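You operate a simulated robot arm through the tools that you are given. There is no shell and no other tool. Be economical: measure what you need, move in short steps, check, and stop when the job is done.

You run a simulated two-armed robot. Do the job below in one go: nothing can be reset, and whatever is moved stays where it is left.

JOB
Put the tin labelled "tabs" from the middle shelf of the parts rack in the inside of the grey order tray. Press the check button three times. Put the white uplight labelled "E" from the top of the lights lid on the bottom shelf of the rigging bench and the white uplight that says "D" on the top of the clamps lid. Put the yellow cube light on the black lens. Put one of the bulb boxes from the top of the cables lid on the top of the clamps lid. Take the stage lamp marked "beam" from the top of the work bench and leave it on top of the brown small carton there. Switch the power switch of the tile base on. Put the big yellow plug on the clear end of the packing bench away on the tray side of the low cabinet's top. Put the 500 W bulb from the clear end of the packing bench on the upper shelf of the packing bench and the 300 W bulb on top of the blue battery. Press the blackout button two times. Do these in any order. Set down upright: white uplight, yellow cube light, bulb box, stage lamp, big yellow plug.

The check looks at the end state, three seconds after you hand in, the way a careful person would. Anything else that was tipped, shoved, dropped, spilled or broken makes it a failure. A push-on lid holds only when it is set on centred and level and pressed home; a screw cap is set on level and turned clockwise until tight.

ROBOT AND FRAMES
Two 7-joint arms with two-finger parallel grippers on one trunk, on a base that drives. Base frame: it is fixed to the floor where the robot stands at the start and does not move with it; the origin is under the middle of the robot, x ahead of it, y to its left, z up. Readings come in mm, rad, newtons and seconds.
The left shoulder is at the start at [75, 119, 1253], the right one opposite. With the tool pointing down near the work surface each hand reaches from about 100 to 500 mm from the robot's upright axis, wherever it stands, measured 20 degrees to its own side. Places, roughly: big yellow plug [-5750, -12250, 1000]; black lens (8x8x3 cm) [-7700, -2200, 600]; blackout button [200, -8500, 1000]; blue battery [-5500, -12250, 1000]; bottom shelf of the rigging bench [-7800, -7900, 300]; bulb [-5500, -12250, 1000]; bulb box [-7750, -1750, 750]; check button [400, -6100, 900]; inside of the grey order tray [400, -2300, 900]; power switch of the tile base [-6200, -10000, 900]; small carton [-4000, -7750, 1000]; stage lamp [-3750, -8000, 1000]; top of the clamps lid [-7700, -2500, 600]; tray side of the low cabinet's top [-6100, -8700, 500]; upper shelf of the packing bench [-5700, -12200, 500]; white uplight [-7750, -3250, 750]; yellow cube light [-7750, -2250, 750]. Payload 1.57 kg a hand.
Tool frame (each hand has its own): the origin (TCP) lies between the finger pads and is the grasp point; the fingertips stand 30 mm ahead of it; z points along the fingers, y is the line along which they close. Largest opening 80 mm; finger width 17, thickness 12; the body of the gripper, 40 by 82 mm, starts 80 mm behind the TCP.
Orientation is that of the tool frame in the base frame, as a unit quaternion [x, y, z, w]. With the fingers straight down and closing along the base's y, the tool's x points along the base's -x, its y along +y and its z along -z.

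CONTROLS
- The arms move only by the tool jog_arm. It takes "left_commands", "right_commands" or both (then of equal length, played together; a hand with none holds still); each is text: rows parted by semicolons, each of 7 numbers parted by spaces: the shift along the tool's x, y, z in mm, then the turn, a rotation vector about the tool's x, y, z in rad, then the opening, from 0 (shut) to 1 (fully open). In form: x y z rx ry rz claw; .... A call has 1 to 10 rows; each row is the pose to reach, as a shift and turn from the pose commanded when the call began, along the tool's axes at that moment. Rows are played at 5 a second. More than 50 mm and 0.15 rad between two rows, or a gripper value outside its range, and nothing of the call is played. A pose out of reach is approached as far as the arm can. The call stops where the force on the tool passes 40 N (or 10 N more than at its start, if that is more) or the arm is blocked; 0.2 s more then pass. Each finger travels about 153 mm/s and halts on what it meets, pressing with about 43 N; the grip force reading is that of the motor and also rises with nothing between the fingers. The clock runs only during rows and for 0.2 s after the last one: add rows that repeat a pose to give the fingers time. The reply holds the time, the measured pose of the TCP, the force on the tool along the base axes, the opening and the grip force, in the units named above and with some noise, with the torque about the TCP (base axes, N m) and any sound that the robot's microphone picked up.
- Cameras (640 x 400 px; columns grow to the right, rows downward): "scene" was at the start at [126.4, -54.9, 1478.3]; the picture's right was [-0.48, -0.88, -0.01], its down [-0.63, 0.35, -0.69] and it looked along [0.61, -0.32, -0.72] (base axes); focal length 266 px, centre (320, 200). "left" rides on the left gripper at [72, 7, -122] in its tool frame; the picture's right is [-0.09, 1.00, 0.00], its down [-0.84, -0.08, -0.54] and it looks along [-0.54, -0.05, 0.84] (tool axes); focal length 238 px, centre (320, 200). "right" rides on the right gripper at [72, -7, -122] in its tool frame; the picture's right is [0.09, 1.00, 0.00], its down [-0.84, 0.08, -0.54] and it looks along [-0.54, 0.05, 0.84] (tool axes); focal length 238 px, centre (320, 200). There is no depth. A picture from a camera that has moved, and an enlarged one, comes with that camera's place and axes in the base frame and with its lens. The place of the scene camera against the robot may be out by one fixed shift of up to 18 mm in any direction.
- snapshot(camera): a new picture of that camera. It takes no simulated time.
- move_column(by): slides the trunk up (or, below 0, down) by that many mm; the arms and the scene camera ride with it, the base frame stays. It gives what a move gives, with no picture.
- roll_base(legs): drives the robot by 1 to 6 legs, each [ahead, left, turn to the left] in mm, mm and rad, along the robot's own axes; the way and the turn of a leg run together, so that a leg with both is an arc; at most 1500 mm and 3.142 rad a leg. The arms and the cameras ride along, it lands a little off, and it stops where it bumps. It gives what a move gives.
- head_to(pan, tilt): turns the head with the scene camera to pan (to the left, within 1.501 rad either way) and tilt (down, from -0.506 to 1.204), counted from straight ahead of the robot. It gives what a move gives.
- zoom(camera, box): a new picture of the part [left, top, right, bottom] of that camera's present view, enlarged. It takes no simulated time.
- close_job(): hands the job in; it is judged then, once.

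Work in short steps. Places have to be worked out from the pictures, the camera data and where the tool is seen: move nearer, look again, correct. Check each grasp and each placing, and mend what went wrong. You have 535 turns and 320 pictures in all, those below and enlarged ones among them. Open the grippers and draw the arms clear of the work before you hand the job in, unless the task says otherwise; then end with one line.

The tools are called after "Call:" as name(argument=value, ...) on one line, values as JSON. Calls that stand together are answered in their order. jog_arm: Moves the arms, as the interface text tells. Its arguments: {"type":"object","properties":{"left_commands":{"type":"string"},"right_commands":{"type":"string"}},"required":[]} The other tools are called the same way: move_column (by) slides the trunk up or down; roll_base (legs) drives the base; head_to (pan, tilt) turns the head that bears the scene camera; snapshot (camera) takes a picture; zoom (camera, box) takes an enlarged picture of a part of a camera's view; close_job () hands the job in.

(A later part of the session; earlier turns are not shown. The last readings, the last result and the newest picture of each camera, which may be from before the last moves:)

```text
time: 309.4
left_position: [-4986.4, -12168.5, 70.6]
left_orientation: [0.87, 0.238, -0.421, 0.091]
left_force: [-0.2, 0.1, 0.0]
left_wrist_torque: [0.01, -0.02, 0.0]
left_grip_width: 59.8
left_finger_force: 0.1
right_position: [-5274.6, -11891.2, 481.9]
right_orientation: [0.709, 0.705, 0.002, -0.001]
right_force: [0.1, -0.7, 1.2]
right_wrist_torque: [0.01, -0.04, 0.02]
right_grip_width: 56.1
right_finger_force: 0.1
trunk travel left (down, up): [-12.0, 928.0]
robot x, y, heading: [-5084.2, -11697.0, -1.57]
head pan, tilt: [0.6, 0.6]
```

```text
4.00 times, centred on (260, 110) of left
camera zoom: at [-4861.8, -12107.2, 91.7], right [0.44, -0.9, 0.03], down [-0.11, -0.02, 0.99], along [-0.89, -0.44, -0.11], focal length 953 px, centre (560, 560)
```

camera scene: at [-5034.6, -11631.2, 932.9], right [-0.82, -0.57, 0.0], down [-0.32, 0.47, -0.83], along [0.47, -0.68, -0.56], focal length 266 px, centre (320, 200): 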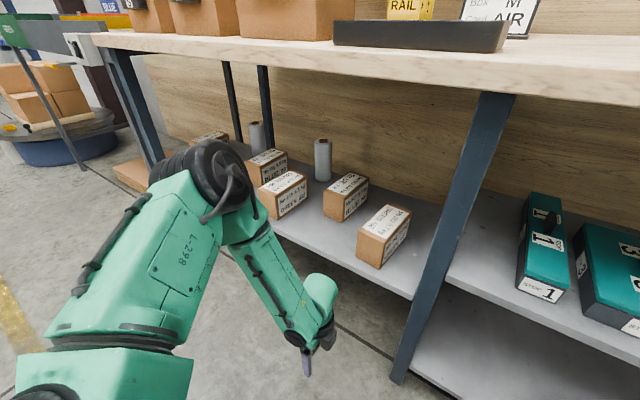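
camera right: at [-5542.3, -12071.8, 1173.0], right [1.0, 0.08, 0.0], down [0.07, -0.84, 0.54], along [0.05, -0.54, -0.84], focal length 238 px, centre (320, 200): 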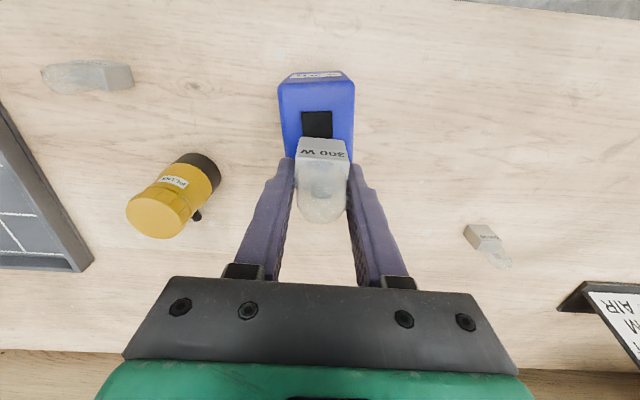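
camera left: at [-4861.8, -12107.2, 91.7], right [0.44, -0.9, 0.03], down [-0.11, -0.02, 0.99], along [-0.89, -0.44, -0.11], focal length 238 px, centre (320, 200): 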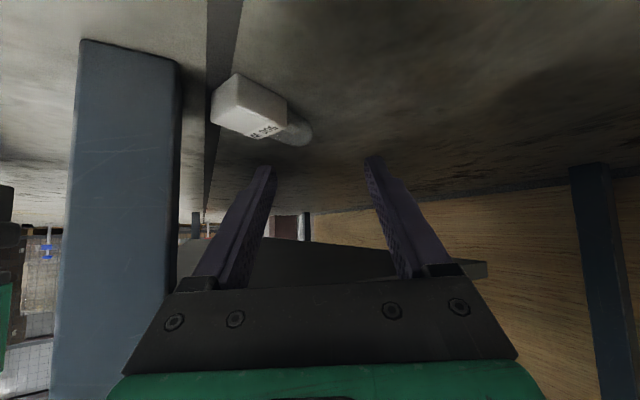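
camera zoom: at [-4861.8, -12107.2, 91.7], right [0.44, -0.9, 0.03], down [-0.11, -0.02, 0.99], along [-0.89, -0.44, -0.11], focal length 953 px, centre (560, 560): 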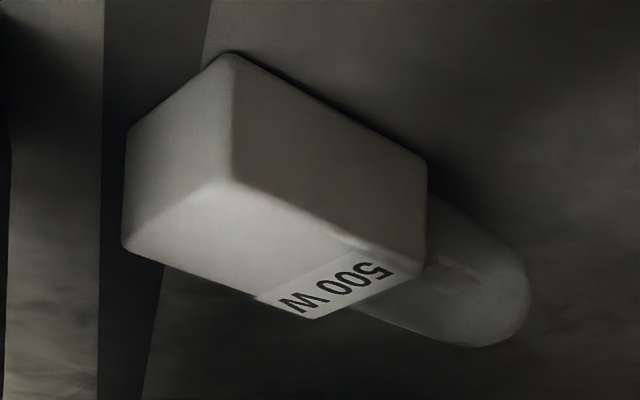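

Bulb base: centre (−5024, −12135), 31×40×20 mm, lying flat. I'll slide over and lower the fingers around it.

Call:
jog_arm(left_commands="2 -15 1 0 0 0 0.75; 4 -30 1 0 0 0 0.75; 7 -44 2 0 0 0 0.75; 16 -44 9 0 0 0 0.75; 25 -43 16 0 0 0 0.75; 34 -43 24 0 0 0 0.75; 34 -43 24 0 0 0 0.75")

Call:
snapshot(camera="left")

```text
time: 310.6
left_position: [-5001.0, -12136.8, 47.8]
left_orientation: [0.869, 0.238, -0.422, 0.101]
left_force: [8.4, -14.0, 5.5]
left_wrist_torque: [0.27, 0.11, -0.34]
left_grip_width: 45.3
left_finger_force: 0.1
right_position: [-5274.7, -11893.0, 482.6]
right_orientation: [0.709, 0.705, 0.003, -0.001]
right_force: [-0.1, -0.4, -0.6]
right_wrist_torque: [-0.02, -0.03, 0.0]
right_grip_width: 55.9
right_finger_force: 0.1
trunk travel left (down, up): [-12.0, 928.0]
robot x, y, heading: [-5084.8, -11697.1, -1.568]
head pan, tilt: [0.6, 0.6]
stopped in row 6 (left hand): the force on the tool passed its limit (the readings are from after the stop); the commanded pose is now the measured one
```

```text
188 pictures are left
camera left: at [-4877.0, -12073.8, 67.4], right [0.45, -0.89, 0.05], down [-0.11, 0.0, 0.99], along [-0.89, -0.45, -0.1], focal length 238 px, centre (320, 200)
```

left: 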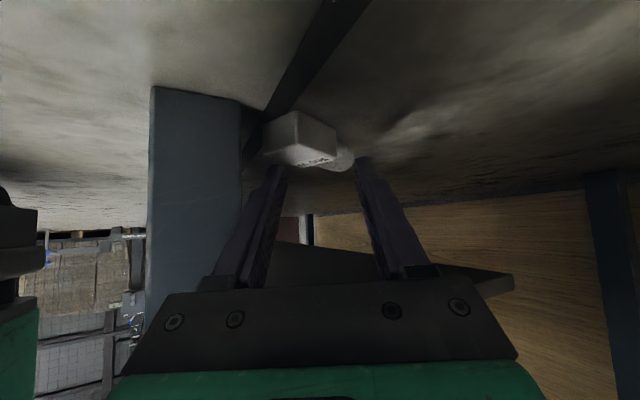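

A finger is touching the leg, so there's no room to straddle here. Since the bulb lies flat, I'll close the fingers, press lightly on its top and drag it away from the leg.

Call:
jog_arm(left_commands="-8 4 -6 0 0 0 0.5; -12 6 -10 0 0 0 0.2; -12 6 -10 0 0 0 0; -12 6 -10 0 0 0 0; -12 6 -10 0 0 0 0")

Call:
snapshot(camera="left")

```text
time: 311.8
left_position: [-5000.2, -12139.6, 60.0]
left_orientation: [0.869, 0.238, -0.423, 0.096]
left_force: [0.3, -0.7, 0.3]
left_wrist_torque: [0.03, -0.02, -0.01]
left_grip_width: 0.1
left_finger_force: 21.2
right_position: [-5274.7, -11892.0, 482.2]
right_orientation: [0.709, 0.705, 0.003, -0.002]
right_force: [-0.5, -0.1, -0.4]
right_wrist_torque: [0.04, -0.01, 0.02]
right_grip_width: 56.2
right_finger_force: 0.0
trunk travel left (down, up): [-12.0, 928.0]
robot x, y, heading: [-5082.0, -11694.0, -1.572]
head pan, tilt: [0.6, 0.6]
```

```text
187 pictures are left
camera left: at [-4875.3, -12076.7, 81.3], right [0.45, -0.89, 0.04], down [-0.11, -0.01, 0.99], along [-0.89, -0.45, -0.1], focal length 238 px, centre (320, 200)
```

left: 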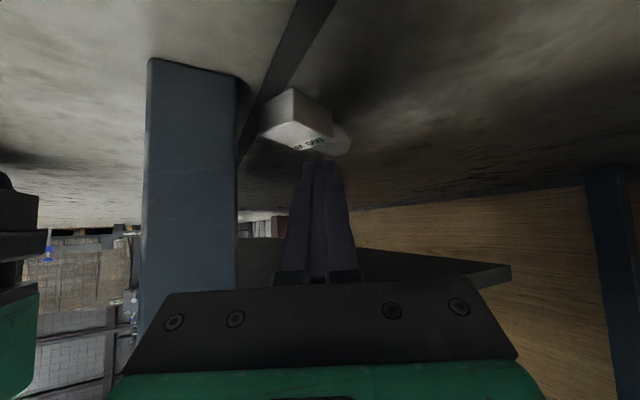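

Call:
jog_arm(left_commands="2 -12.8 -2 0 0 0 0; 11 -12.8 4 0 0 0 0; 17 -12.8 8 0 0 0 0; 20 -12.8 11 0 0 0 0; 22.5 -12.8 13 0 0 0 0")

```text
time: 312.9
left_position: [-5005.3, -12129.6, 47.2]
left_orientation: [0.865, 0.235, -0.43, 0.104]
left_force: [0.4, 2.3, 14.2]
left_wrist_torque: [-0.12, 0.23, -0.01]
left_grip_width: 0.0
left_finger_force: 21.5
right_position: [-5275.3, -11890.7, 482.9]
right_orientation: [0.709, 0.705, 0.002, 0.0]
right_force: [-0.1, 1.1, 0.2]
right_wrist_torque: [-0.04, 0.01, -0.03]
right_grip_width: 56.1
right_finger_force: 0.1
trunk travel left (down, up): [-12.0, 928.0]
robot x, y, heading: [-5080.9, -11693.4, -1.563]
head pan, tilt: [0.6, 0.6]
stopped in row 5 (left hand): the force on the tool passed its limit (the readings are from after the stop); the commanded pose is now the measured one
```

Pressing with about 14 N. Now I'll drag it away from the leg.

Call:
jog_arm(left_commands="1 6 0.5 0 0 0 0; 1 13 0.5 0 0 0 0; 1 20 0.5 0 0 0 0; 1 27 0.5 0 0 0 0; 1 34 0.5 0 0 0 0; 1 41 0.5 0 0 0 0; 1 48 0.5 0 0 0 0")

Call:
snapshot(camera="left")

```text
time: 313.8
left_position: [-4995.6, -12150.2, 47.9]
left_orientation: [0.864, 0.234, -0.433, 0.104]
left_force: [1.6, 0.9, 10.6]
left_wrist_torque: [-0.06, 0.18, 0.03]
left_grip_width: 0.1
left_finger_force: 21.2
right_position: [-5274.0, -11890.7, 480.8]
right_orientation: [0.709, 0.705, 0.002, -0.001]
right_force: [0.3, 0.4, 0.1]
right_wrist_torque: [0.01, -0.03, 0.0]
right_grip_width: 55.9
right_finger_force: 0.0
trunk travel left (down, up): [-12.0, 928.0]
robot x, y, heading: [-5082.8, -11696.7, -1.561]
head pan, tilt: [0.6, 0.6]
stopped in row 4 (left hand): the force on the tool passed its limit (the readings are from after the stop); the commanded pose is now the measured one
```

```text
186 pictures are left
camera left: at [-4870.6, -12087.7, 64.1], right [0.45, -0.89, 0.05], down [-0.09, 0.01, 1.0], along [-0.89, -0.45, -0.08], focal length 238 px, centre (320, 200)
```

left: 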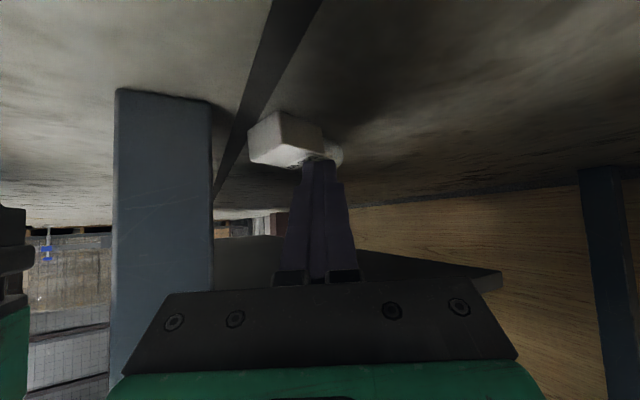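

It moved about 7 mm. I'll repeat: lift, step back onto the base, press and drag again with smaller steps.

Call:
jog_arm(left_commands="-10 0 -6 0 0 0 0; -10 -18 -6 0 0 0 0; -2 -18 -1 0 0 0 0; 0.5 -18 0.3 0 0 0 0; 0.5 -12 0.3 0 0 0 0; 0.5 -6 0.3 0 0 0 0; 0.5 0 0.3 0 0 0 0; 0 6 0 0 0 0 0; 0 12 0 0 0 0 0; 0 18 0 0 0 0 0")

Call:
jog_arm(left_commands="-10 0 -6 0 0 0 0; -16 4 -10 0 0 0 0")

Call:
snapshot(camera="left")

```text
time: 316.0
left_position: [-4984.6, -12164.8, 46.4]
left_orientation: [0.866, 0.236, -0.429, 0.105]
left_force: [8.4, 1.1, 21.3]
left_wrist_torque: [0.02, 0.21, -0.01]
left_grip_width: 0.2
left_finger_force: 21.6
right_position: [-5274.8, -11891.5, 482.8]
right_orientation: [0.71, 0.705, 0.001, -0.001]
right_force: [-0.5, 0.0, -0.1]
right_wrist_torque: [-0.01, -0.01, -0.02]
right_grip_width: 56.1
right_finger_force: 0.0
trunk travel left (down, up): [-12.0, 928.0]
robot x, y, heading: [-5081.3, -11694.9, -1.562]
head pan, tilt: [0.6, 0.6]
```

```text
time: 316.6
left_position: [-4986.6, -12168.2, 61.5]
left_orientation: [0.866, 0.235, -0.429, 0.1]
left_force: [-0.4, 0.2, 0.2]
left_wrist_torque: [-0.02, 0.0, 0.0]
left_grip_width: 0.3
left_finger_force: 21.3
right_position: [-5275.3, -11891.6, 482.1]
right_orientation: [0.709, 0.706, 0.002, -0.002]
right_force: [-0.2, -0.6, -0.4]
right_wrist_torque: [-0.02, 0.01, -0.03]
right_grip_width: 55.5
right_finger_force: 0.0
trunk travel left (down, up): [-12.0, 928.0]
robot x, y, heading: [-5082.2, -11694.9, -1.563]
head pan, tilt: [0.6, 0.6]
```

```text
185 pictures are left
camera left: at [-4860.9, -12106.6, 79.7], right [0.44, -0.9, 0.04], down [-0.1, 0.0, 1.0], along [-0.89, -0.45, -0.08], focal length 238 px, centre (320, 200)
```

left: 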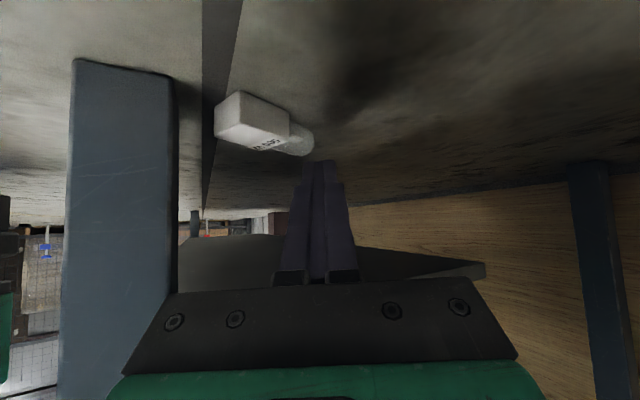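

Dragging slips. I'll try instead yawing the hand further so it points straight along −x, which keeps the body behind the leg, and check reach.

Call:
jog_arm(left_commands="-10 0 -10 0.1 0.005 0.08 0; -15 0 -20 0.2 0.01 0.16 0; -15 0 -25 0.29 0.015 0.235 0; -15 0 -25 0.373 0.02 0.3 0; -15 0 -25 0.373 0.02 0.3 0")

Call:
snapshot(camera="left")

```text
time: 317.8
left_position: [-4975.7, -12164.0, 90.5]
left_orientation: [0.898, 0.021, -0.439, 0.0]
left_force: [0.1, -0.4, 0.2]
left_wrist_torque: [0.0, -0.01, 0.02]
left_grip_width: 0.2
left_finger_force: 21.7
right_position: [-5274.6, -11892.2, 481.4]
right_orientation: [0.709, 0.705, 0.002, -0.001]
right_force: [-0.9, -0.1, -0.5]
right_wrist_torque: [0.01, 0.0, 0.01]
right_grip_width: 56.1
right_finger_force: 0.0
trunk travel left (down, up): [-12.0, 928.0]
robot x, y, heading: [-5088.1, -11696.7, -1.563]
head pan, tilt: [0.6, 0.6]
```

```text
184 pictures are left
camera left: at [-4835.9, -12166.8, 109.3], right [-0.02, -1.0, 0.05], down [-0.09, 0.06, 0.99], along [-1.0, 0.01, -0.09], focal length 238 px, centre (320, 200)
```

left: 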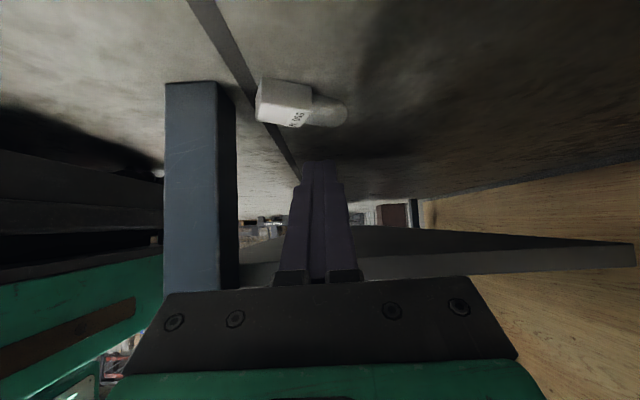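

The pose is reachable. Now I'll reach over the bulb, drop the closed fingertips behind its far side and pull it out along +x, away from the leg.

Call:
jog_arm(left_commands="-3 -10 20 0 0 0 0; -6 -20 42 0 0 0 0; -10 -28.6 62 0 0 0 0; 3 -28.4 72 0 0 0 0; 14 -28 80 0 0 0 0; 14 -28 80 0 0 0 0")

Call:
snapshot(camera="left")

```text
time: 319.2
left_position: [-5033.8, -12137.3, 36.0]
left_orientation: [0.897, 0.018, -0.441, 0.003]
left_force: [-4.9, 8.2, 37.7]
left_wrist_torque: [-0.12, 0.37, -0.08]
left_grip_width: 0.2
left_finger_force: 21.6
right_position: [-5273.7, -11890.5, 482.5]
right_orientation: [0.709, 0.706, 0.001, 0.0]
right_force: [0.0, 0.2, 0.4]
right_wrist_torque: [0.03, -0.03, -0.03]
right_grip_width: 56.1
right_finger_force: 0.0
trunk travel left (down, up): [-12.0, 928.0]
robot x, y, heading: [-5084.0, -11693.3, -1.569]
head pan, tilt: [0.6, 0.6]
```

```text
183 pictures are left
camera left: at [-4894.2, -12141.3, 54.5], right [-0.02, -1.0, 0.06], down [-0.08, 0.06, 0.99], along [-1.0, 0.01, -0.08], focal length 238 px, centre (320, 200)
```

left: 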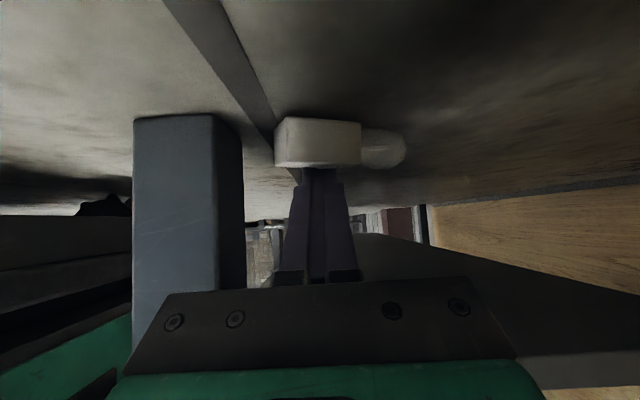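

Call:
jog_arm(left_commands="-8 0 -6 0 0 0 0; -16.5 0 5 0 0 0 0; -10 0 10 0 0 0 0; -2 0 16 0 0 0 0; 1 0 18 0 0 0 0")

Call:
snapshot(camera="left")

```text
time: 320.4
left_position: [-5046.4, -12138.4, 25.4]
left_orientation: [0.897, 0.019, -0.442, 0.002]
left_force: [6.1, 9.6, 21.3]
left_wrist_torque: [0.19, 0.07, -0.27]
left_grip_width: 0.0
left_finger_force: 21.1
right_position: [-5273.6, -11889.9, 483.1]
right_orientation: [0.709, 0.705, 0.002, 0.0]
right_force: [-0.1, 0.0, 0.3]
right_wrist_torque: [0.0, -0.03, 0.01]
right_grip_width: 56.4
right_finger_force: 0.0
trunk travel left (down, up): [-12.0, 928.0]
robot x, y, heading: [-5079.6, -11692.2, -1.565]
head pan, tilt: [0.6, 0.6]
stopped in row 5 (left hand): the force on the tool passed its limit (the readings are from after the stop); the commanded pose is now the measured one
```

```text
182 pictures are left
camera left: at [-4906.0, -12141.2, 43.0], right [-0.02, -1.0, 0.06], down [-0.08, 0.06, 0.99], along [-1.0, 0.02, -0.08], focal length 238 px, centre (320, 200)
```

left: 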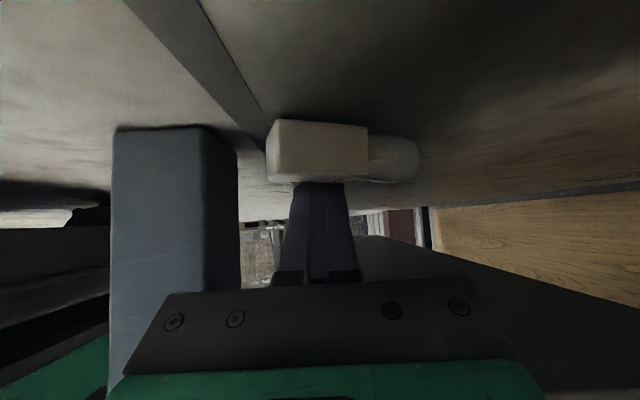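

The tip is now down behind the bulb. Pulling along +x.

Call:
jog_arm(left_commands="5 0 -9 0 0 0 0; 11 0 -17 0 0 0 0; 17 0 -25 0 0 0 0; 23 1 -33 0 0 0 0; 29 1 -41 0 0 0 0; 35 1 -49 0 0 0 0; 41 2 -57 0 0 0 0; 48 2 -66 0 0 0 0; 54 2 -74 0 0 0 0")

Call:
snapshot(camera="left")

```text
time: 322.4
left_position: [-4953.1, -12134.8, 25.2]
left_orientation: [0.897, 0.019, -0.441, -0.001]
left_force: [-6.4, 0.3, 14.2]
left_wrist_torque: [-0.15, -0.13, -0.11]
left_grip_width: 0.0
left_finger_force: 20.8
right_position: [-5274.4, -11890.1, 481.7]
right_orientation: [0.708, 0.706, 0.002, -0.001]
right_force: [0.0, 0.4, -0.6]
right_wrist_torque: [0.01, -0.02, -0.01]
right_grip_width: 55.9
right_finger_force: 0.0
trunk travel left (down, up): [-12.0, 928.0]
robot x, y, heading: [-5083.0, -11691.8, -1.562]
head pan, tilt: [0.6, 0.6]
```

```text
181 pictures are left
camera left: at [-4813.9, -12139.1, 43.9], right [-0.02, -1.0, 0.06], down [-0.09, 0.06, 0.99], along [-1.0, 0.02, -0.09], focal length 238 px, centre (320, 200)
```

left: 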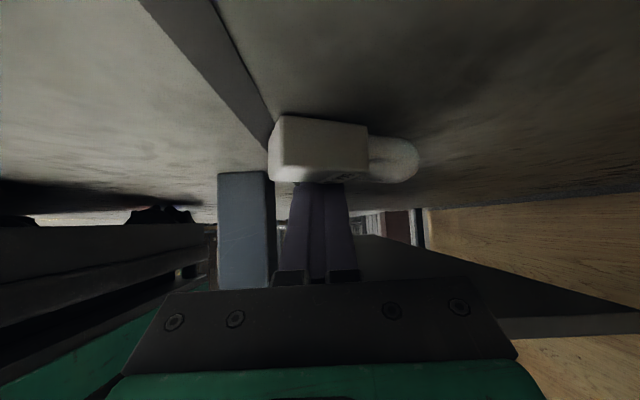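

The bulb came out, now about (−4929, −12137), well clear of the leg. I'll lift and yaw the hand back so the fingers close across its width.

Call:
jog_arm(left_commands="-24 0 -18 0 0 0 0; -47 -1 -37 0 0 0 0.4; -40 -30 -58 0 0 0 0.75; -32 -60 -79 0 0 0 0.75")

Call:
jog_arm(left_commands="0 0 0 -0.11 0 -0.087 0.75; 0 0 0 -0.22 0 -0.174 0.75; 0 0 0 -0.33 0 -0.26 0.75; 0 0 0 -0.44 0 -0.347 0.75; 0 0 0 -0.55 0 -0.434 0.75; 0 0 0 -0.66 0 -0.52 0.75; 0 0 0 -0.77 0 -0.607 0.75; 0 0 0 -0.88 0 -0.694 0.75; 0 0 0 -0.92 0 -0.725 0.75")

Call:
snapshot(camera="left")

```text
time: 323.4
left_position: [-4913.8, -12077.2, 100.1]
left_orientation: [0.898, 0.02, -0.44, -0.001]
left_force: [-0.3, 0.4, 1.1]
left_wrist_torque: [0.0, 0.01, 0.01]
left_grip_width: 60.1
left_finger_force: 0.1
right_position: [-5273.7, -11891.9, 481.7]
right_orientation: [0.709, 0.705, 0.002, -0.002]
right_force: [0.2, -0.2, 0.0]
right_wrist_torque: [0.0, 0.0, 0.03]
right_grip_width: 56.1
right_finger_force: 0.0
trunk travel left (down, up): [-12.0, 928.0]
robot x, y, heading: [-5086.8, -11695.3, -1.564]
head pan, tilt: [0.6, 0.6]
```

```text
time: 325.3
left_position: [-4833.2, -12101.7, 135.5]
left_orientation: [0.73, 0.508, -0.334, 0.314]
left_force: [0.2, 0.3, 0.0]
left_wrist_torque: [0.01, 0.02, 0.03]
left_grip_width: 59.9
left_finger_force: 0.0
right_position: [-5274.7, -11889.9, 483.4]
right_orientation: [0.708, 0.706, 0.001, 0.0]
right_force: [0.7, 0.8, -0.9]
right_wrist_torque: [-0.04, -0.02, 0.0]
right_grip_width: 56.1
right_finger_force: 0.1
trunk travel left (down, up): [-12.0, 928.0]
robot x, y, heading: [-5084.5, -11694.5, -1.565]
head pan, tilt: [0.6, 0.6]
stopped in row 9 (left hand): the arm was blocked; the commanded pose is now the measured one
```

```text
180 pictures are left
camera left: at [-4788.6, -11969.9, 150.7], right [0.92, -0.34, 0.19], down [-0.2, 0.01, 0.98], along [-0.33, -0.94, -0.06], focal length 238 px, centre (320, 200)
```

left: 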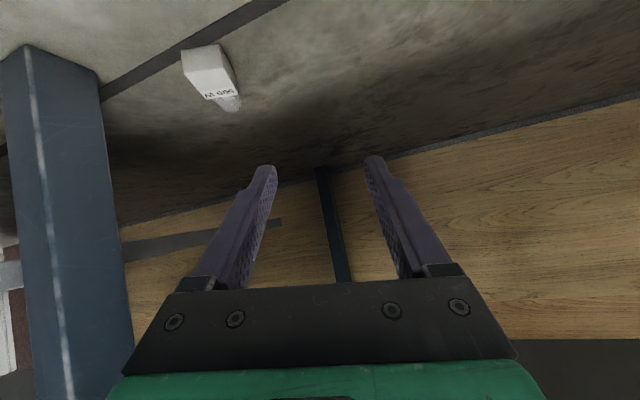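

The hand now lines up with the bulb's width. I'll move above it with the roll corrected.

Call:
jog_arm(left_commands="5 -18 13 0 0 -0.05 0.75; 10 -36 26 0 0 -0.1 0.75; 16 -54 39 0 0 -0.147 0.75; 21 -72 52 0 0 -0.147 0.75; 27 -88.5 65 0 0 -0.147 0.75; 27 -88.5 65 0 0 -0.147 0.75")

Call:
snapshot(camera="left")

```text
time: 326.0
left_position: [-4797.1, -12116.2, 120.9]
left_orientation: [0.673, 0.57, -0.31, 0.355]
left_force: [0.2, -0.2, -0.2]
left_wrist_torque: [-0.01, 0.0, 0.0]
left_grip_width: 59.8
left_finger_force: 0.1
right_position: [-5274.9, -11892.3, 480.6]
right_orientation: [0.709, 0.706, 0.001, -0.001]
right_force: [0.1, 0.1, 1.0]
right_wrist_torque: [-0.02, 0.0, -0.02]
right_grip_width: 55.9
right_finger_force: 0.0
trunk travel left (down, up): [-12.0, 928.0]
robot x, y, heading: [-5082.4, -11694.3, -1.566]
head pan, tilt: [0.6, 0.6]
stopped in row 3 (left hand): the arm was blocked; the commanded pose is now the measured one
```

```text
179 pictures are left
camera left: at [-4778.5, -11976.9, 131.9], right [0.97, -0.15, 0.2], down [-0.2, 0.0, 0.98], along [-0.14, -0.99, -0.03], focal length 238 px, centre (320, 200)
```

left: 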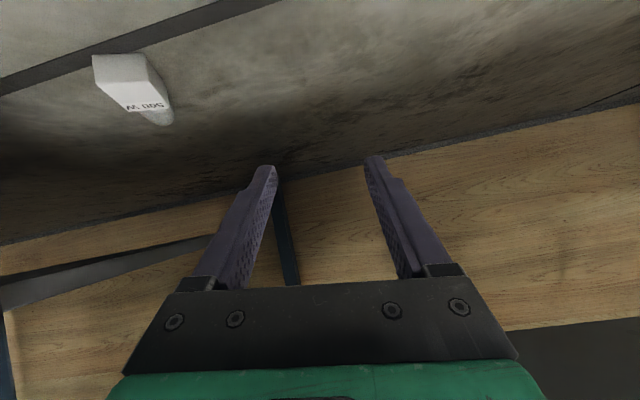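

The elbow is probably against the shelf edge again. I'll back the base up 110 mm and shift it right so the arm can work more freely.

Call:
roll_base(legs=[[-110, 0, 0], [0, -60, 0]])

Call:
jog_arm(left_commands="0 -15 0 0 0 0.05 0.75; 0 -30 0 0 0 0.08 0.75; 0 -50 0 0 0 0.08 0.75; 0 -65 0 0 0 0.08 0.75; 0 -65 0 0 0 0.08 0.75")

Call:
snapshot(camera="left")

```text
time: 327.7
left_position: [-4858.7, -12007.5, 124.4]
left_orientation: [0.673, 0.57, -0.31, 0.355]
left_force: [-0.3, 0.5, 0.4]
left_wrist_torque: [0.02, 0.0, -0.01]
left_grip_width: 59.9
left_finger_force: 0.1
right_position: [-5335.3, -11784.3, 482.8]
right_orientation: [0.709, 0.705, 0.002, -0.001]
right_force: [0.1, 0.2, 0.5]
right_wrist_torque: [-0.01, -0.05, 0.0]
right_grip_width: 55.9
right_finger_force: 0.1
trunk travel left (down, up): [-12.0, 928.0]
robot x, y, heading: [-5142.7, -11586.7, -1.571]
head pan, tilt: [0.6, 0.6]
```

```text
time: 328.5
left_position: [-4823.0, -12002.3, 141.2]
left_orientation: [0.662, 0.563, -0.242, 0.431]
left_force: [0.1, 0.5, 0.0]
left_wrist_torque: [0.04, -0.01, -0.01]
left_grip_width: 59.9
left_finger_force: 0.0
right_position: [-5336.1, -11782.0, 480.6]
right_orientation: [0.708, 0.706, 0.003, -0.002]
right_force: [0.5, 0.1, 0.4]
right_wrist_torque: [-0.01, -0.03, 0.04]
right_grip_width: 56.2
right_finger_force: 0.1
trunk travel left (down, up): [-12.0, 928.0]
robot x, y, heading: [-5141.0, -11587.3, -1.565]
head pan, tilt: [0.6, 0.6]
stopped in row 4 (left hand): the arm was blocked; the commanded pose is now the measured one
```

```text
178 pictures are left
camera left: at [-4819.0, -11862.1, 149.0], right [0.93, -0.04, 0.37], down [-0.37, 0.01, 0.93], along [-0.04, -1.0, -0.01], focal length 238 px, centre (320, 200)
```

left: 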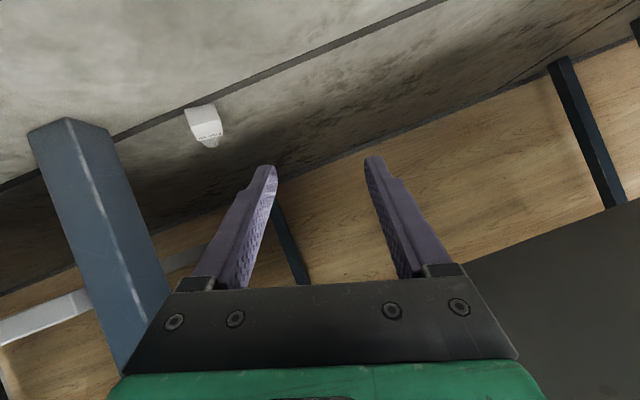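

The arm is near a joint limit. I'll raise the trunk, level the hand back to straight-down, and come again in the plain tool-down pose.

Call:
roll_base(legs=[[-150, 0, 0]])

Call:
move_column(by=250)

Call:
jog_arm(left_commands="0 0 0 0.037 0.13 -0.019 0.75; 0 0 0 0.074 0.26 -0.038 0.75; 0 0 0 0.112 0.39 -0.058 0.75; 0 0 0 0.15 0.52 -0.078 0.75; 0 0 0 0.187 0.65 -0.097 0.75; 0 0 0 0.224 0.78 -0.117 0.75; 0 0 0 0.26 0.91 -0.135 0.75; 0 0 0 0.28 0.997 -0.147 0.75; 0 0 0 0.28 0.997 -0.147 0.75")

```text
time: 329.9
left_position: [-4823.3, -11851.5, 143.6]
left_orientation: [0.66, 0.565, -0.244, 0.431]
left_force: [0.5, 0.9, 0.1]
left_wrist_torque: [0.01, -0.01, -0.03]
left_grip_width: 60.1
left_finger_force: 0.0
right_position: [-5335.1, -11631.6, 482.3]
right_orientation: [0.709, 0.706, 0.001, -0.003]
right_force: [0.0, 0.2, -0.2]
right_wrist_torque: [-0.04, -0.01, 0.02]
right_grip_width: 56.0
right_finger_force: 0.0
trunk travel left (down, up): [-12.0, 928.0]
robot x, y, heading: [-5140.6, -11438.0, -1.566]
head pan, tilt: [0.6, 0.6]
```

```text
time: 332.5
left_position: [-4823.0, -11852.4, 393.2]
left_orientation: [0.66, 0.565, -0.243, 0.431]
left_force: [-0.4, 0.2, 0.4]
left_wrist_torque: [0.0, 0.01, -0.02]
left_grip_width: 59.9
left_finger_force: 0.0
right_position: [-5337.5, -11632.5, 732.9]
right_orientation: [0.708, 0.706, 0.002, -0.002]
right_force: [0.2, -0.3, -0.3]
right_wrist_torque: [0.0, -0.04, -0.01]
right_grip_width: 55.9
right_finger_force: 0.0
trunk travel left (down, up): [-262.0, 678.0]
robot x, y, heading: [-5145.2, -11437.0, -1.568]
head pan, tilt: [0.6, 0.6]
```

```text
time: 334.5
left_position: [-4823.3, -11850.8, 393.3]
left_orientation: [0.706, 0.708, -0.001, -0.001]
left_force: [0.2, 0.6, 0.7]
left_wrist_torque: [-0.01, -0.01, -0.04]
left_grip_width: 60.2
left_finger_force: 0.0
right_position: [-5335.6, -11633.0, 732.5]
right_orientation: [0.708, 0.706, 0.002, -0.002]
right_force: [0.0, -0.8, 0.3]
right_wrist_torque: [-0.02, 0.0, 0.0]
right_grip_width: 56.1
right_finger_force: 0.1
trunk travel left (down, up): [-262.0, 678.0]
robot x, y, heading: [-5145.3, -11433.6, -1.564]
head pan, tilt: [0.6, 0.6]
```

Call:
jog_arm(left_commands="0 -40 0 0 0 0 0.75; 0 -80 0 0 0 0 0.75; 0 -120 0 0 0 0 0.75; 0 -160 0 0 0 0 0.75; 0 -160 45 0 0 0 0.75; 0 -160 90 0 0 0 0.75; 0 -160 135 0 0 0 0.75; 0 -160 180 0 0 0 0.75; 0 -160 225 0 0 0 0.75; 0 -160 260 0 0 0 0.75")

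Call:
jog_arm(left_commands="0 0 30 0 0 0 0.75; 0 0 55 0 0 0 0.75; 0 0 70 0 0 0 0.75")

Call:
head_to(pan=0.5, tilt=0.7)

Call:
snapshot(camera="scene")

```text
time: 336.7
left_position: [-4984.2, -11852.8, 133.1]
left_orientation: [0.706, 0.708, -0.002, -0.001]
left_force: [0.3, 0.6, 1.1]
left_wrist_torque: [-0.02, -0.02, 0.02]
left_grip_width: 59.7
left_finger_force: 0.0
right_position: [-5336.5, -11633.3, 731.4]
right_orientation: [0.708, 0.706, 0.002, -0.002]
right_force: [-0.2, 0.8, -0.1]
right_wrist_torque: [0.01, -0.01, 0.01]
right_grip_width: 56.0
right_finger_force: 0.1
trunk travel left (down, up): [-262.0, 678.0]
robot x, y, heading: [-5146.5, -11437.8, -1.57]
head pan, tilt: [0.6, 0.6]
```

```text
time: 337.5
left_position: [-4985.7, -11852.5, 64.1]
left_orientation: [0.707, 0.708, -0.004, -0.001]
left_force: [-0.3, -0.5, -0.3]
left_wrist_torque: [-0.01, 0.05, 0.01]
left_grip_width: 59.8
left_finger_force: 0.1
right_position: [-5336.2, -11632.1, 733.3]
right_orientation: [0.708, 0.706, 0.002, -0.002]
right_force: [0.4, -0.2, 0.2]
right_wrist_torque: [-0.01, -0.01, 0.0]
right_grip_width: 56.1
right_finger_force: 0.1
trunk travel left (down, up): [-262.0, 678.0]
robot x, y, heading: [-5142.7, -11434.5, -1.564]
head pan, tilt: [0.6, 0.6]
```

```text
time: 338.2
left_position: [-4985.4, -11851.6, 63.6]
left_orientation: [0.706, 0.708, -0.002, -0.001]
left_force: [0.6, 0.3, 0.6]
left_wrist_torque: [-0.01, 0.0, 0.0]
left_grip_width: 60.2
left_finger_force: 0.0
right_position: [-5336.2, -11632.2, 731.8]
right_orientation: [0.709, 0.706, 0.002, -0.003]
right_force: [-0.4, 0.4, 0.3]
right_wrist_torque: [0.0, -0.01, 0.01]
right_grip_width: 56.2
right_finger_force: 0.0
trunk travel left (down, up): [-262.0, 678.0]
robot x, y, heading: [-5146.5, -11438.8, -1.567]
head pan, tilt: [0.499, 0.7]
```

```text
177 pictures are left
camera scene: at [-5104.1, -11558.4, 924.3], right [-0.88, -0.48, 0.0], down [-0.31, 0.56, -0.77], along [0.37, -0.67, -0.64], focal length 266 px, centre (320, 200)
```

scene: 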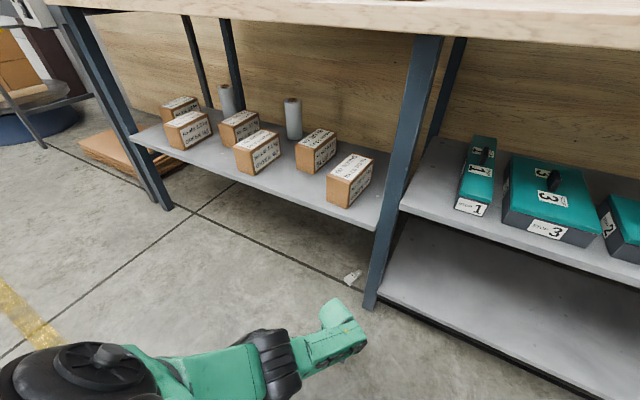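

With this posture the elbow stays clear and the bulb is visible. I'll drive the hand over it.

Call:
roll_base(legs=[[0, 57, 0], [262, 0, 0]])

Call:
snapshot(camera="left")

```text
time: 340.5
left_position: [-4914.0, -12090.0, 62.7]
left_orientation: [0.702, 0.712, 0.005, 0.003]
left_force: [0.0, -0.6, 0.3]
left_wrist_torque: [0.0, 0.0, -0.01]
left_grip_width: 60.1
left_finger_force: 0.0
right_position: [-5274.9, -11874.4, 731.5]
right_orientation: [0.707, 0.707, 0.001, -0.002]
right_force: [-0.2, -0.5, -0.2]
right_wrist_torque: [0.02, -0.01, 0.0]
right_grip_width: 55.8
right_finger_force: 0.0
trunk travel left (down, up): [-262.0, 678.0]
robot x, y, heading: [-5088.4, -11676.0, -1.555]
head pan, tilt: [0.499, 0.7]
stopped in leg 2: the robot was blocked; the commanded pose is now the measured one
```

```text
176 pictures are left
camera left: at [-4910.1, -12020.5, 185.4], right [1.0, -0.08, 0.01], down [-0.07, -0.84, 0.54], along [-0.04, -0.54, -0.84], focal length 238 px, centre (320, 200)
```

left: 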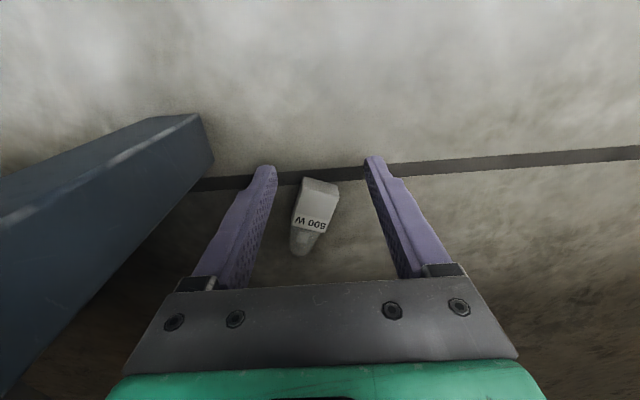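

The bulb is right between the fingers. I'll extend over it, align the yaw, go down and grip.

Call:
jog_arm(left_commands="-20 -3 0 0 0 0.12 0.75; -40 -6 0 0 0 0.24 0.75; -49 -8 0 0 0 0.35 0.75; -49 -8 14 0 0 0.35 0.75; -49 -8 25 0 0 0.35 0.75; -49 -8 25 0 0 0.35 0.75")

Call:
snapshot(camera="left")

```text
time: 341.9
left_position: [-4913.0, -12104.0, 69.0]
left_orientation: [0.812, 0.583, 0.013, 0.003]
left_force: [0.6, 1.3, -0.5]
left_wrist_torque: [0.02, 0.01, -0.01]
left_grip_width: 60.2
left_finger_force: 0.2
left hand out of reach, approached as far as the arm can: row 1, 2, 3, 4, 5, 6
right_position: [-5272.9, -11874.1, 733.1]
right_orientation: [0.706, 0.708, 0.0, -0.003]
right_force: [-0.2, 0.7, -0.1]
right_wrist_torque: [-0.02, -0.02, 0.0]
right_grip_width: 55.8
right_finger_force: 0.0
trunk travel left (down, up): [-262.0, 678.0]
robot x, y, heading: [-5087.9, -11676.3, -1.555]
head pan, tilt: [0.499, 0.7]
```

```text
175 pictures are left
camera left: at [-4887.2, -12040.8, 193.4], right [0.91, -0.4, 0.01], down [-0.35, -0.77, 0.53], along [-0.2, -0.49, -0.85], focal length 238 px, centre (320, 200)
```

left: 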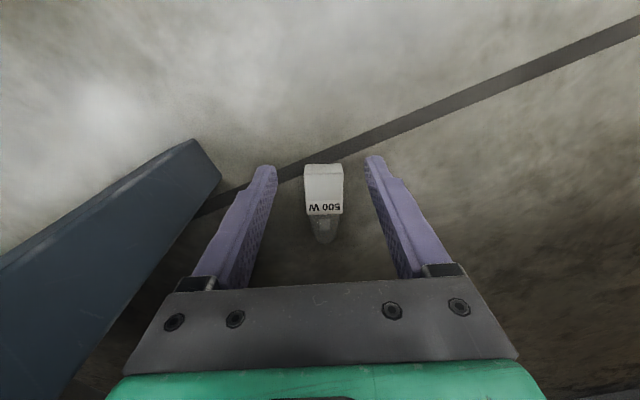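

Perfect alignment but short of reach, with the elbow touching the shelf edge. I'll back a little, lower the trunk, and push forward again under the shelf.

Call:
roll_base(legs=[[-40, 0, -0.012]])

Call:
jog_arm(left_commands="0 0 -20 0 0 0 0.75; 0 0 -45 0 0 0 0.75; 0 0 -60 0 0 0 0.75")

Call:
move_column(by=-75)

Call:
roll_base(legs=[[75, 0, 0]])

Call:
snapshot(camera="left")

```text
time: 342.8
left_position: [-4911.8, -12094.1, 75.4]
left_orientation: [0.81, 0.586, 0.01, 0.009]
left_force: [0.4, -0.3, 0.3]
left_wrist_torque: [0.02, 0.0, 0.01]
left_grip_width: 59.8
left_finger_force: 0.1
right_position: [-5276.4, -11852.6, 732.3]
right_orientation: [0.708, 0.706, 0.004, -0.002]
right_force: [0.3, -0.1, -0.4]
right_wrist_torque: [0.02, 0.01, -0.01]
right_grip_width: 56.2
right_finger_force: 0.0
trunk travel left (down, up): [-262.0, 678.0]
robot x, y, heading: [-5085.9, -11655.6, -1.566]
head pan, tilt: [0.499, 0.7]
stopped in leg 1: the robot was blocked; the commanded pose is now the measured one
```

```text
time: 343.6
left_position: [-4913.7, -12095.3, 135.8]
left_orientation: [0.81, 0.586, 0.01, 0.01]
left_force: [0.2, -0.5, 0.6]
left_wrist_torque: [-0.01, 0.01, 0.02]
left_grip_width: 60.0
left_finger_force: 0.0
right_position: [-5277.2, -11852.6, 732.3]
right_orientation: [0.71, 0.704, 0.002, -0.002]
right_force: [-0.3, -0.1, 0.1]
right_wrist_torque: [0.0, 0.01, 0.0]
right_grip_width: 55.8
right_finger_force: 0.0
trunk travel left (down, up): [-262.0, 678.0]
robot x, y, heading: [-5084.2, -11657.6, -1.568]
head pan, tilt: [0.499, 0.7]
```

```text
time: 344.7
left_position: [-4914.1, -12094.6, 62.0]
left_orientation: [0.81, 0.586, 0.009, 0.009]
left_force: [0.3, 0.9, -0.2]
left_wrist_torque: [0.02, 0.02, 0.02]
left_grip_width: 60.1
left_finger_force: 0.1
right_position: [-5276.6, -11852.1, 655.9]
right_orientation: [0.709, 0.705, 0.002, -0.002]
right_force: [-0.3, 0.6, -0.1]
right_wrist_torque: [-0.03, 0.0, -0.02]
right_grip_width: 55.9
right_finger_force: 0.0
trunk travel left (down, up): [-187.0, 753.0]
robot x, y, heading: [-5084.1, -11658.1, -1.567]
head pan, tilt: [0.499, 0.7]
```

```text
time: 345.8
left_position: [-4913.3, -12170.6, 61.7]
left_orientation: [0.811, 0.585, 0.01, 0.009]
left_force: [0.5, -0.1, -0.3]
left_wrist_torque: [0.01, 0.0, -0.05]
left_grip_width: 59.9
left_finger_force: 0.2
right_position: [-5275.9, -11928.1, 658.0]
right_orientation: [0.709, 0.705, 0.003, -0.002]
right_force: [0.7, 0.3, 0.5]
right_wrist_torque: [0.02, 0.0, -0.01]
right_grip_width: 56.2
right_finger_force: 0.1
trunk travel left (down, up): [-187.0, 753.0]
robot x, y, heading: [-5087.5, -11733.6, -1.566]
head pan, tilt: [0.499, 0.7]
```

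```text
174 pictures are left
camera left: at [-4888.2, -12104.3, 184.0], right [0.92, -0.4, 0.03], down [-0.35, -0.77, 0.54], along [-0.2, -0.5, -0.84], focal length 238 px, centre (320, 200)
```

left: 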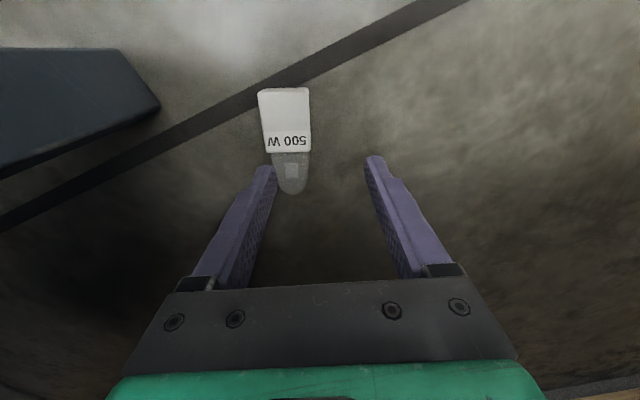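

Call:
jog_arm(left_commands="14 -11 0 0 0 0 0.75; 27.5 -22 0 0 0 0 0.75; 27.5 -22 14 0 0 0 0.75; 27.5 -22 26 0 0 0 0.75; 27.5 -22 26 0 0 0 0.75")

Call:
snapshot(camera="left")

```text
time: 346.9
left_position: [-4916.4, -12137.7, 36.9]
left_orientation: [0.807, 0.59, 0.011, 0.013]
left_force: [-0.5, 0.0, -0.5]
left_wrist_torque: [0.0, 0.01, -0.03]
left_grip_width: 60.1
left_finger_force: 0.2
right_position: [-5274.8, -11924.7, 659.0]
right_orientation: [0.709, 0.705, 0.0, -0.001]
right_force: [0.5, 0.7, -0.1]
right_wrist_torque: [0.0, 0.01, 0.01]
right_grip_width: 55.9
right_finger_force: 0.0
trunk travel left (down, up): [-187.0, 753.0]
robot x, y, heading: [-5085.2, -11728.8, -1.564]
head pan, tilt: [0.499, 0.7]
```

```text
173 pictures are left
camera left: at [-4892.4, -12071.2, 159.6], right [0.92, -0.39, 0.03], down [-0.35, -0.77, 0.54], along [-0.19, -0.51, -0.84], focal length 238 px, centre (320, 200)
```

left: 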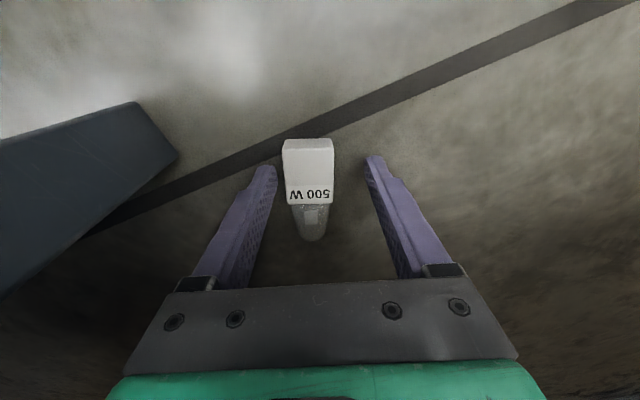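

The fingers straddle the bulb at floor level. Closing and lifting.

Call:
jog_arm(left_commands="0 -6 0 0 0 0 0.6; 0 -6 0 0 0 0 0.4; 0 -6 0 0 0 0 0.2; 0 -6 0 0 0 0 0.2; 0 -6 0 0 0 0 0.2; 0 -6 -15 0 0 0 0.2; 0 -6 -40 0 0 0 0.2")

Call:
snapshot(camera="left")

```text
time: 348.6
left_position: [-4912.8, -12126.7, 61.9]
left_orientation: [0.805, 0.593, 0.028, 0.004]
left_force: [0.2, 0.3, -0.5]
left_wrist_torque: [-0.01, -0.01, -0.01]
left_grip_width: 30.9
left_finger_force: 39.3
right_position: [-5271.6, -11931.3, 655.1]
right_orientation: [0.708, 0.706, 0.002, -0.007]
right_force: [0.1, 0.0, 0.0]
right_wrist_torque: [-0.01, 0.0, -0.01]
right_grip_width: 55.9
right_finger_force: 0.1
trunk travel left (down, up): [-187.0, 753.0]
robot x, y, heading: [-5085.3, -11729.3, -1.568]
head pan, tilt: [0.499, 0.7]
```

```text
172 pictures are left
camera left: at [-4891.1, -12064.2, 187.5], right [0.92, -0.38, 0.04], down [-0.35, -0.79, 0.51], along [-0.17, -0.48, -0.86], focal length 238 px, centre (320, 200)
```

left: 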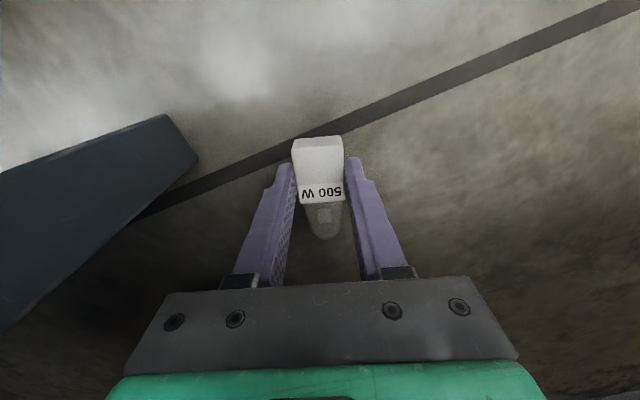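

Gripped, lying flat, which will make a stable placement. I'll back out from under the shelf, raise the arm and square the yaw.

Call:
roll_base(legs=[[-300, 0, 0]])

Call:
jog_arm(left_commands="0 0 -45 0 0 -0.1 0.2; 0 0 -90 0 0 -0.2 0.2; 0 0 -135 0 0 -0.3 0.2; 0 0 -180 0 0 -0.33 0.2; 0 0 -225 0 0 -0.33 0.2; 0 0 -270 0 0 -0.33 0.2; 0 0 -315 0 0 -0.33 0.2; 0 0 -360 0 0 -0.33 0.2; 0 0 -405 0 0 -0.33 0.2; 0 0 -450 0 0 -0.33 0.2")

Call:
jog_arm(left_commands="0 0 -30 0 0 0 0.2; 0 0 -60 0 0 0 0.2; 0 0 -80 0 0 0 0.2")

Call:
snapshot(camera="left")

```text
time: 349.5
left_position: [-4913.0, -12107.6, 76.1]
left_orientation: [0.802, 0.596, 0.014, 0.017]
left_force: [0.5, 0.4, 0.2]
left_wrist_torque: [0.0, -0.05, 0.02]
left_grip_width: 30.9
left_finger_force: 40.3
right_position: [-5276.0, -11894.8, 656.8]
right_orientation: [0.708, 0.706, 0.002, -0.002]
right_force: [0.2, -0.1, -0.5]
right_wrist_torque: [-0.01, 0.01, 0.0]
right_grip_width: 55.8
right_finger_force: 0.0
trunk travel left (down, up): [-187.0, 753.0]
robot x, y, heading: [-5085.5, -11700.3, -1.565]
head pan, tilt: [0.499, 0.7]
stopped in leg 1: the robot was blocked; the commanded pose is now the measured one
```

```text
time: 350.5
left_position: [-4891.9, -12042.2, 166.0]
left_orientation: [0.675, 0.723, 0.141, -0.049]
left_force: [0.0, 0.2, -0.8]
left_wrist_torque: [-0.02, -0.01, 0.02]
left_grip_width: 31.0
left_finger_force: 40.3
right_position: [-5272.1, -11899.3, 659.0]
right_orientation: [0.708, 0.706, 0.003, -0.006]
right_force: [0.5, -0.9, 0.1]
right_wrist_torque: [0.01, 0.01, 0.04]
right_grip_width: 56.3
right_finger_force: 0.1
trunk travel left (down, up): [-187.0, 753.0]
robot x, y, heading: [-5082.0, -11695.7, -1.566]
head pan, tilt: [0.499, 0.7]
stopped in row 5 (left hand): the arm was blocked; the commanded pose is now the measured one
```

```text
time: 351.2
left_position: [-4878.9, -12007.4, 174.7]
left_orientation: [0.664, 0.698, 0.26, -0.065]
left_force: [0.0, -0.3, -0.3]
left_wrist_torque: [0.01, -0.01, -0.02]
left_grip_width: 30.8
left_finger_force: 40.1
right_position: [-5273.0, -11901.0, 657.2]
right_orientation: [0.708, 0.706, 0.006, -0.009]
right_force: [0.1, -0.5, -0.3]
right_wrist_torque: [0.04, 0.01, 0.0]
right_grip_width: 56.0
right_finger_force: 0.2
trunk travel left (down, up): [-187.0, 753.0]
robot x, y, heading: [-5089.6, -11697.3, -1.565]
head pan, tilt: [0.499, 0.7]
stopped in row 3 (left hand): the arm was blocked; the commanded pose is now the measured one
```

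```text
171 pictures are left
camera left: at [-4912.0, -11999.5, 312.6], right [0.97, -0.1, 0.24], down [-0.12, -0.99, 0.08], along [0.23, -0.1, -0.97], focal length 238 px, centre (320, 200)
```

left: 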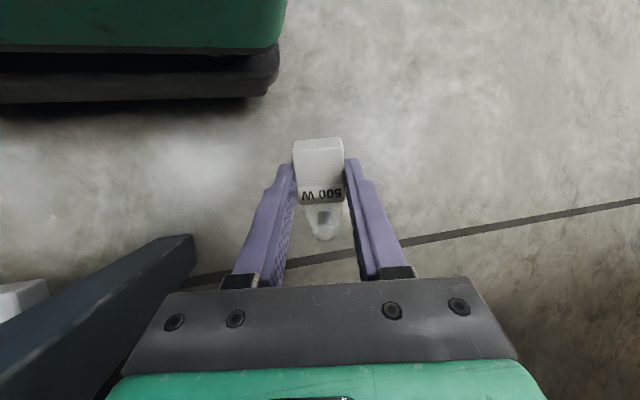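

Something blocks the retreat. I'll look at the elbow.

Call:
snapshot(camera="scene")

Call:
head_to(pan=1.1, tilt=0.9)

Call:
snapshot(camera="scene")

```text
170 pictures are left
camera scene: at [-5040.5, -11829.6, 848.7], right [-0.87, -0.48, 0.0], down [-0.32, 0.57, -0.76], along [0.37, -0.66, -0.66], focal length 266 px, centre (320, 200)
```

scene: 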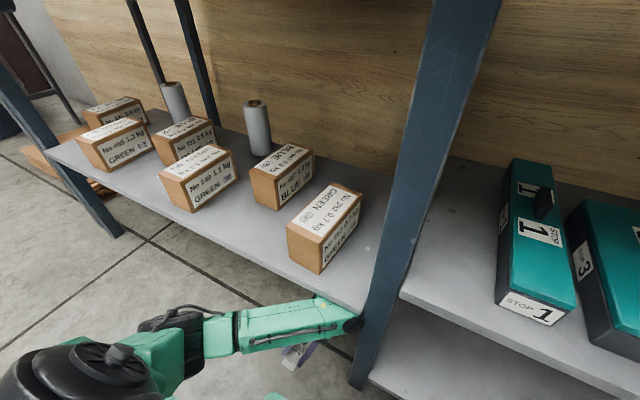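

```text
time: 352.2
left_position: [-4880.7, -12008.4, 174.3]
left_orientation: [0.663, 0.7, 0.257, -0.064]
left_force: [0.5, -1.1, -0.8]
left_wrist_torque: [0.04, 0.01, 0.01]
left_grip_width: 31.1
left_finger_force: 39.8
right_position: [-5272.6, -11899.5, 656.0]
right_orientation: [0.707, 0.707, 0.005, -0.009]
right_force: [0.5, 0.1, -0.3]
right_wrist_torque: [0.0, -0.04, 0.01]
right_grip_width: 55.7
right_finger_force: 0.1
trunk travel left (down, up): [-187.0, 753.0]
robot x, y, heading: [-5085.1, -11694.2, -1.563]
head pan, tilt: [1.1, 0.901]
```

```text
169 pictures are left
camera scene: at [-5013.9, -11787.4, 831.5], right [-0.45, -0.89, -0.01], down [-0.7, 0.36, -0.61], along [0.55, -0.27, -0.79], focal length 266 px, centre (320, 200)
```

scene: 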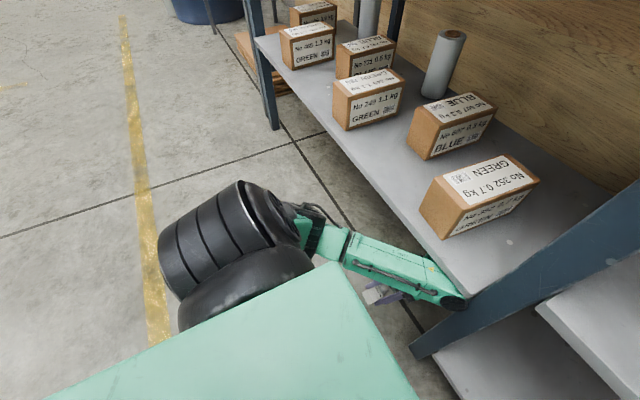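

The wrist knuckle has slipped in behind the leg. I'll move the base left first, then back out.

Call:
roll_base(legs=[[0, 70, 0]])

Call:
roll_base(legs=[[-250, 0, 0]])

Call:
snapshot(camera="scene")

```text
time: 353.3
left_position: [-4811.6, -12004.8, 174.3]
left_orientation: [0.667, 0.696, 0.259, -0.063]
left_force: [0.3, 0.6, -0.8]
left_wrist_torque: [0.02, -0.03, 0.01]
left_grip_width: 30.8
left_finger_force: 39.6
right_position: [-5204.9, -11898.3, 655.4]
right_orientation: [0.708, 0.706, 0.006, -0.005]
right_force: [-0.1, 0.7, 0.2]
right_wrist_torque: [0.01, -0.01, 0.01]
right_grip_width: 56.2
right_finger_force: 0.1
trunk travel left (down, up): [-187.0, 753.0]
robot x, y, heading: [-5015.6, -11696.5, -1.563]
head pan, tilt: [1.1, 0.901]
```

```text
time: 355.1
left_position: [-4813.5, -11751.4, 178.9]
left_orientation: [0.666, 0.698, 0.256, -0.059]
left_force: [0.0, -0.4, -0.5]
left_wrist_torque: [-0.02, -0.03, 0.01]
left_grip_width: 30.7
left_finger_force: 40.1
right_position: [-5206.6, -11641.2, 657.7]
right_orientation: [0.707, 0.707, 0.002, -0.002]
right_force: [-0.3, -0.5, 0.4]
right_wrist_torque: [0.0, -0.01, 0.0]
right_grip_width: 56.2
right_finger_force: 0.1
trunk travel left (down, up): [-187.0, 753.0]
robot x, y, heading: [-5017.3, -11443.7, -1.56]
head pan, tilt: [1.1, 0.901]
```

```text
168 pictures are left
camera scene: at [-4948.9, -11525.3, 833.1], right [-0.45, -0.9, 0.0], down [-0.7, 0.35, -0.62], along [0.56, -0.28, -0.78], focal length 266 px, centre (320, 200)
```

scene: 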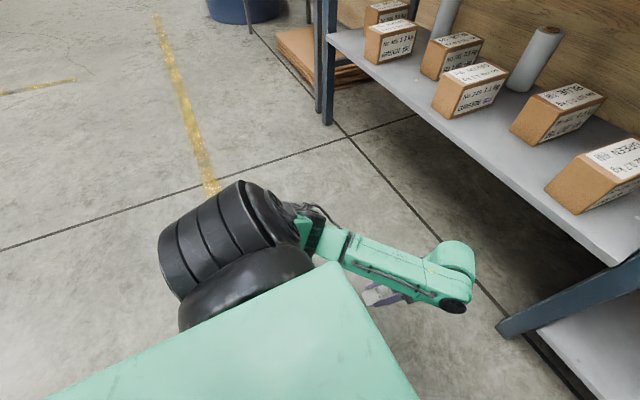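

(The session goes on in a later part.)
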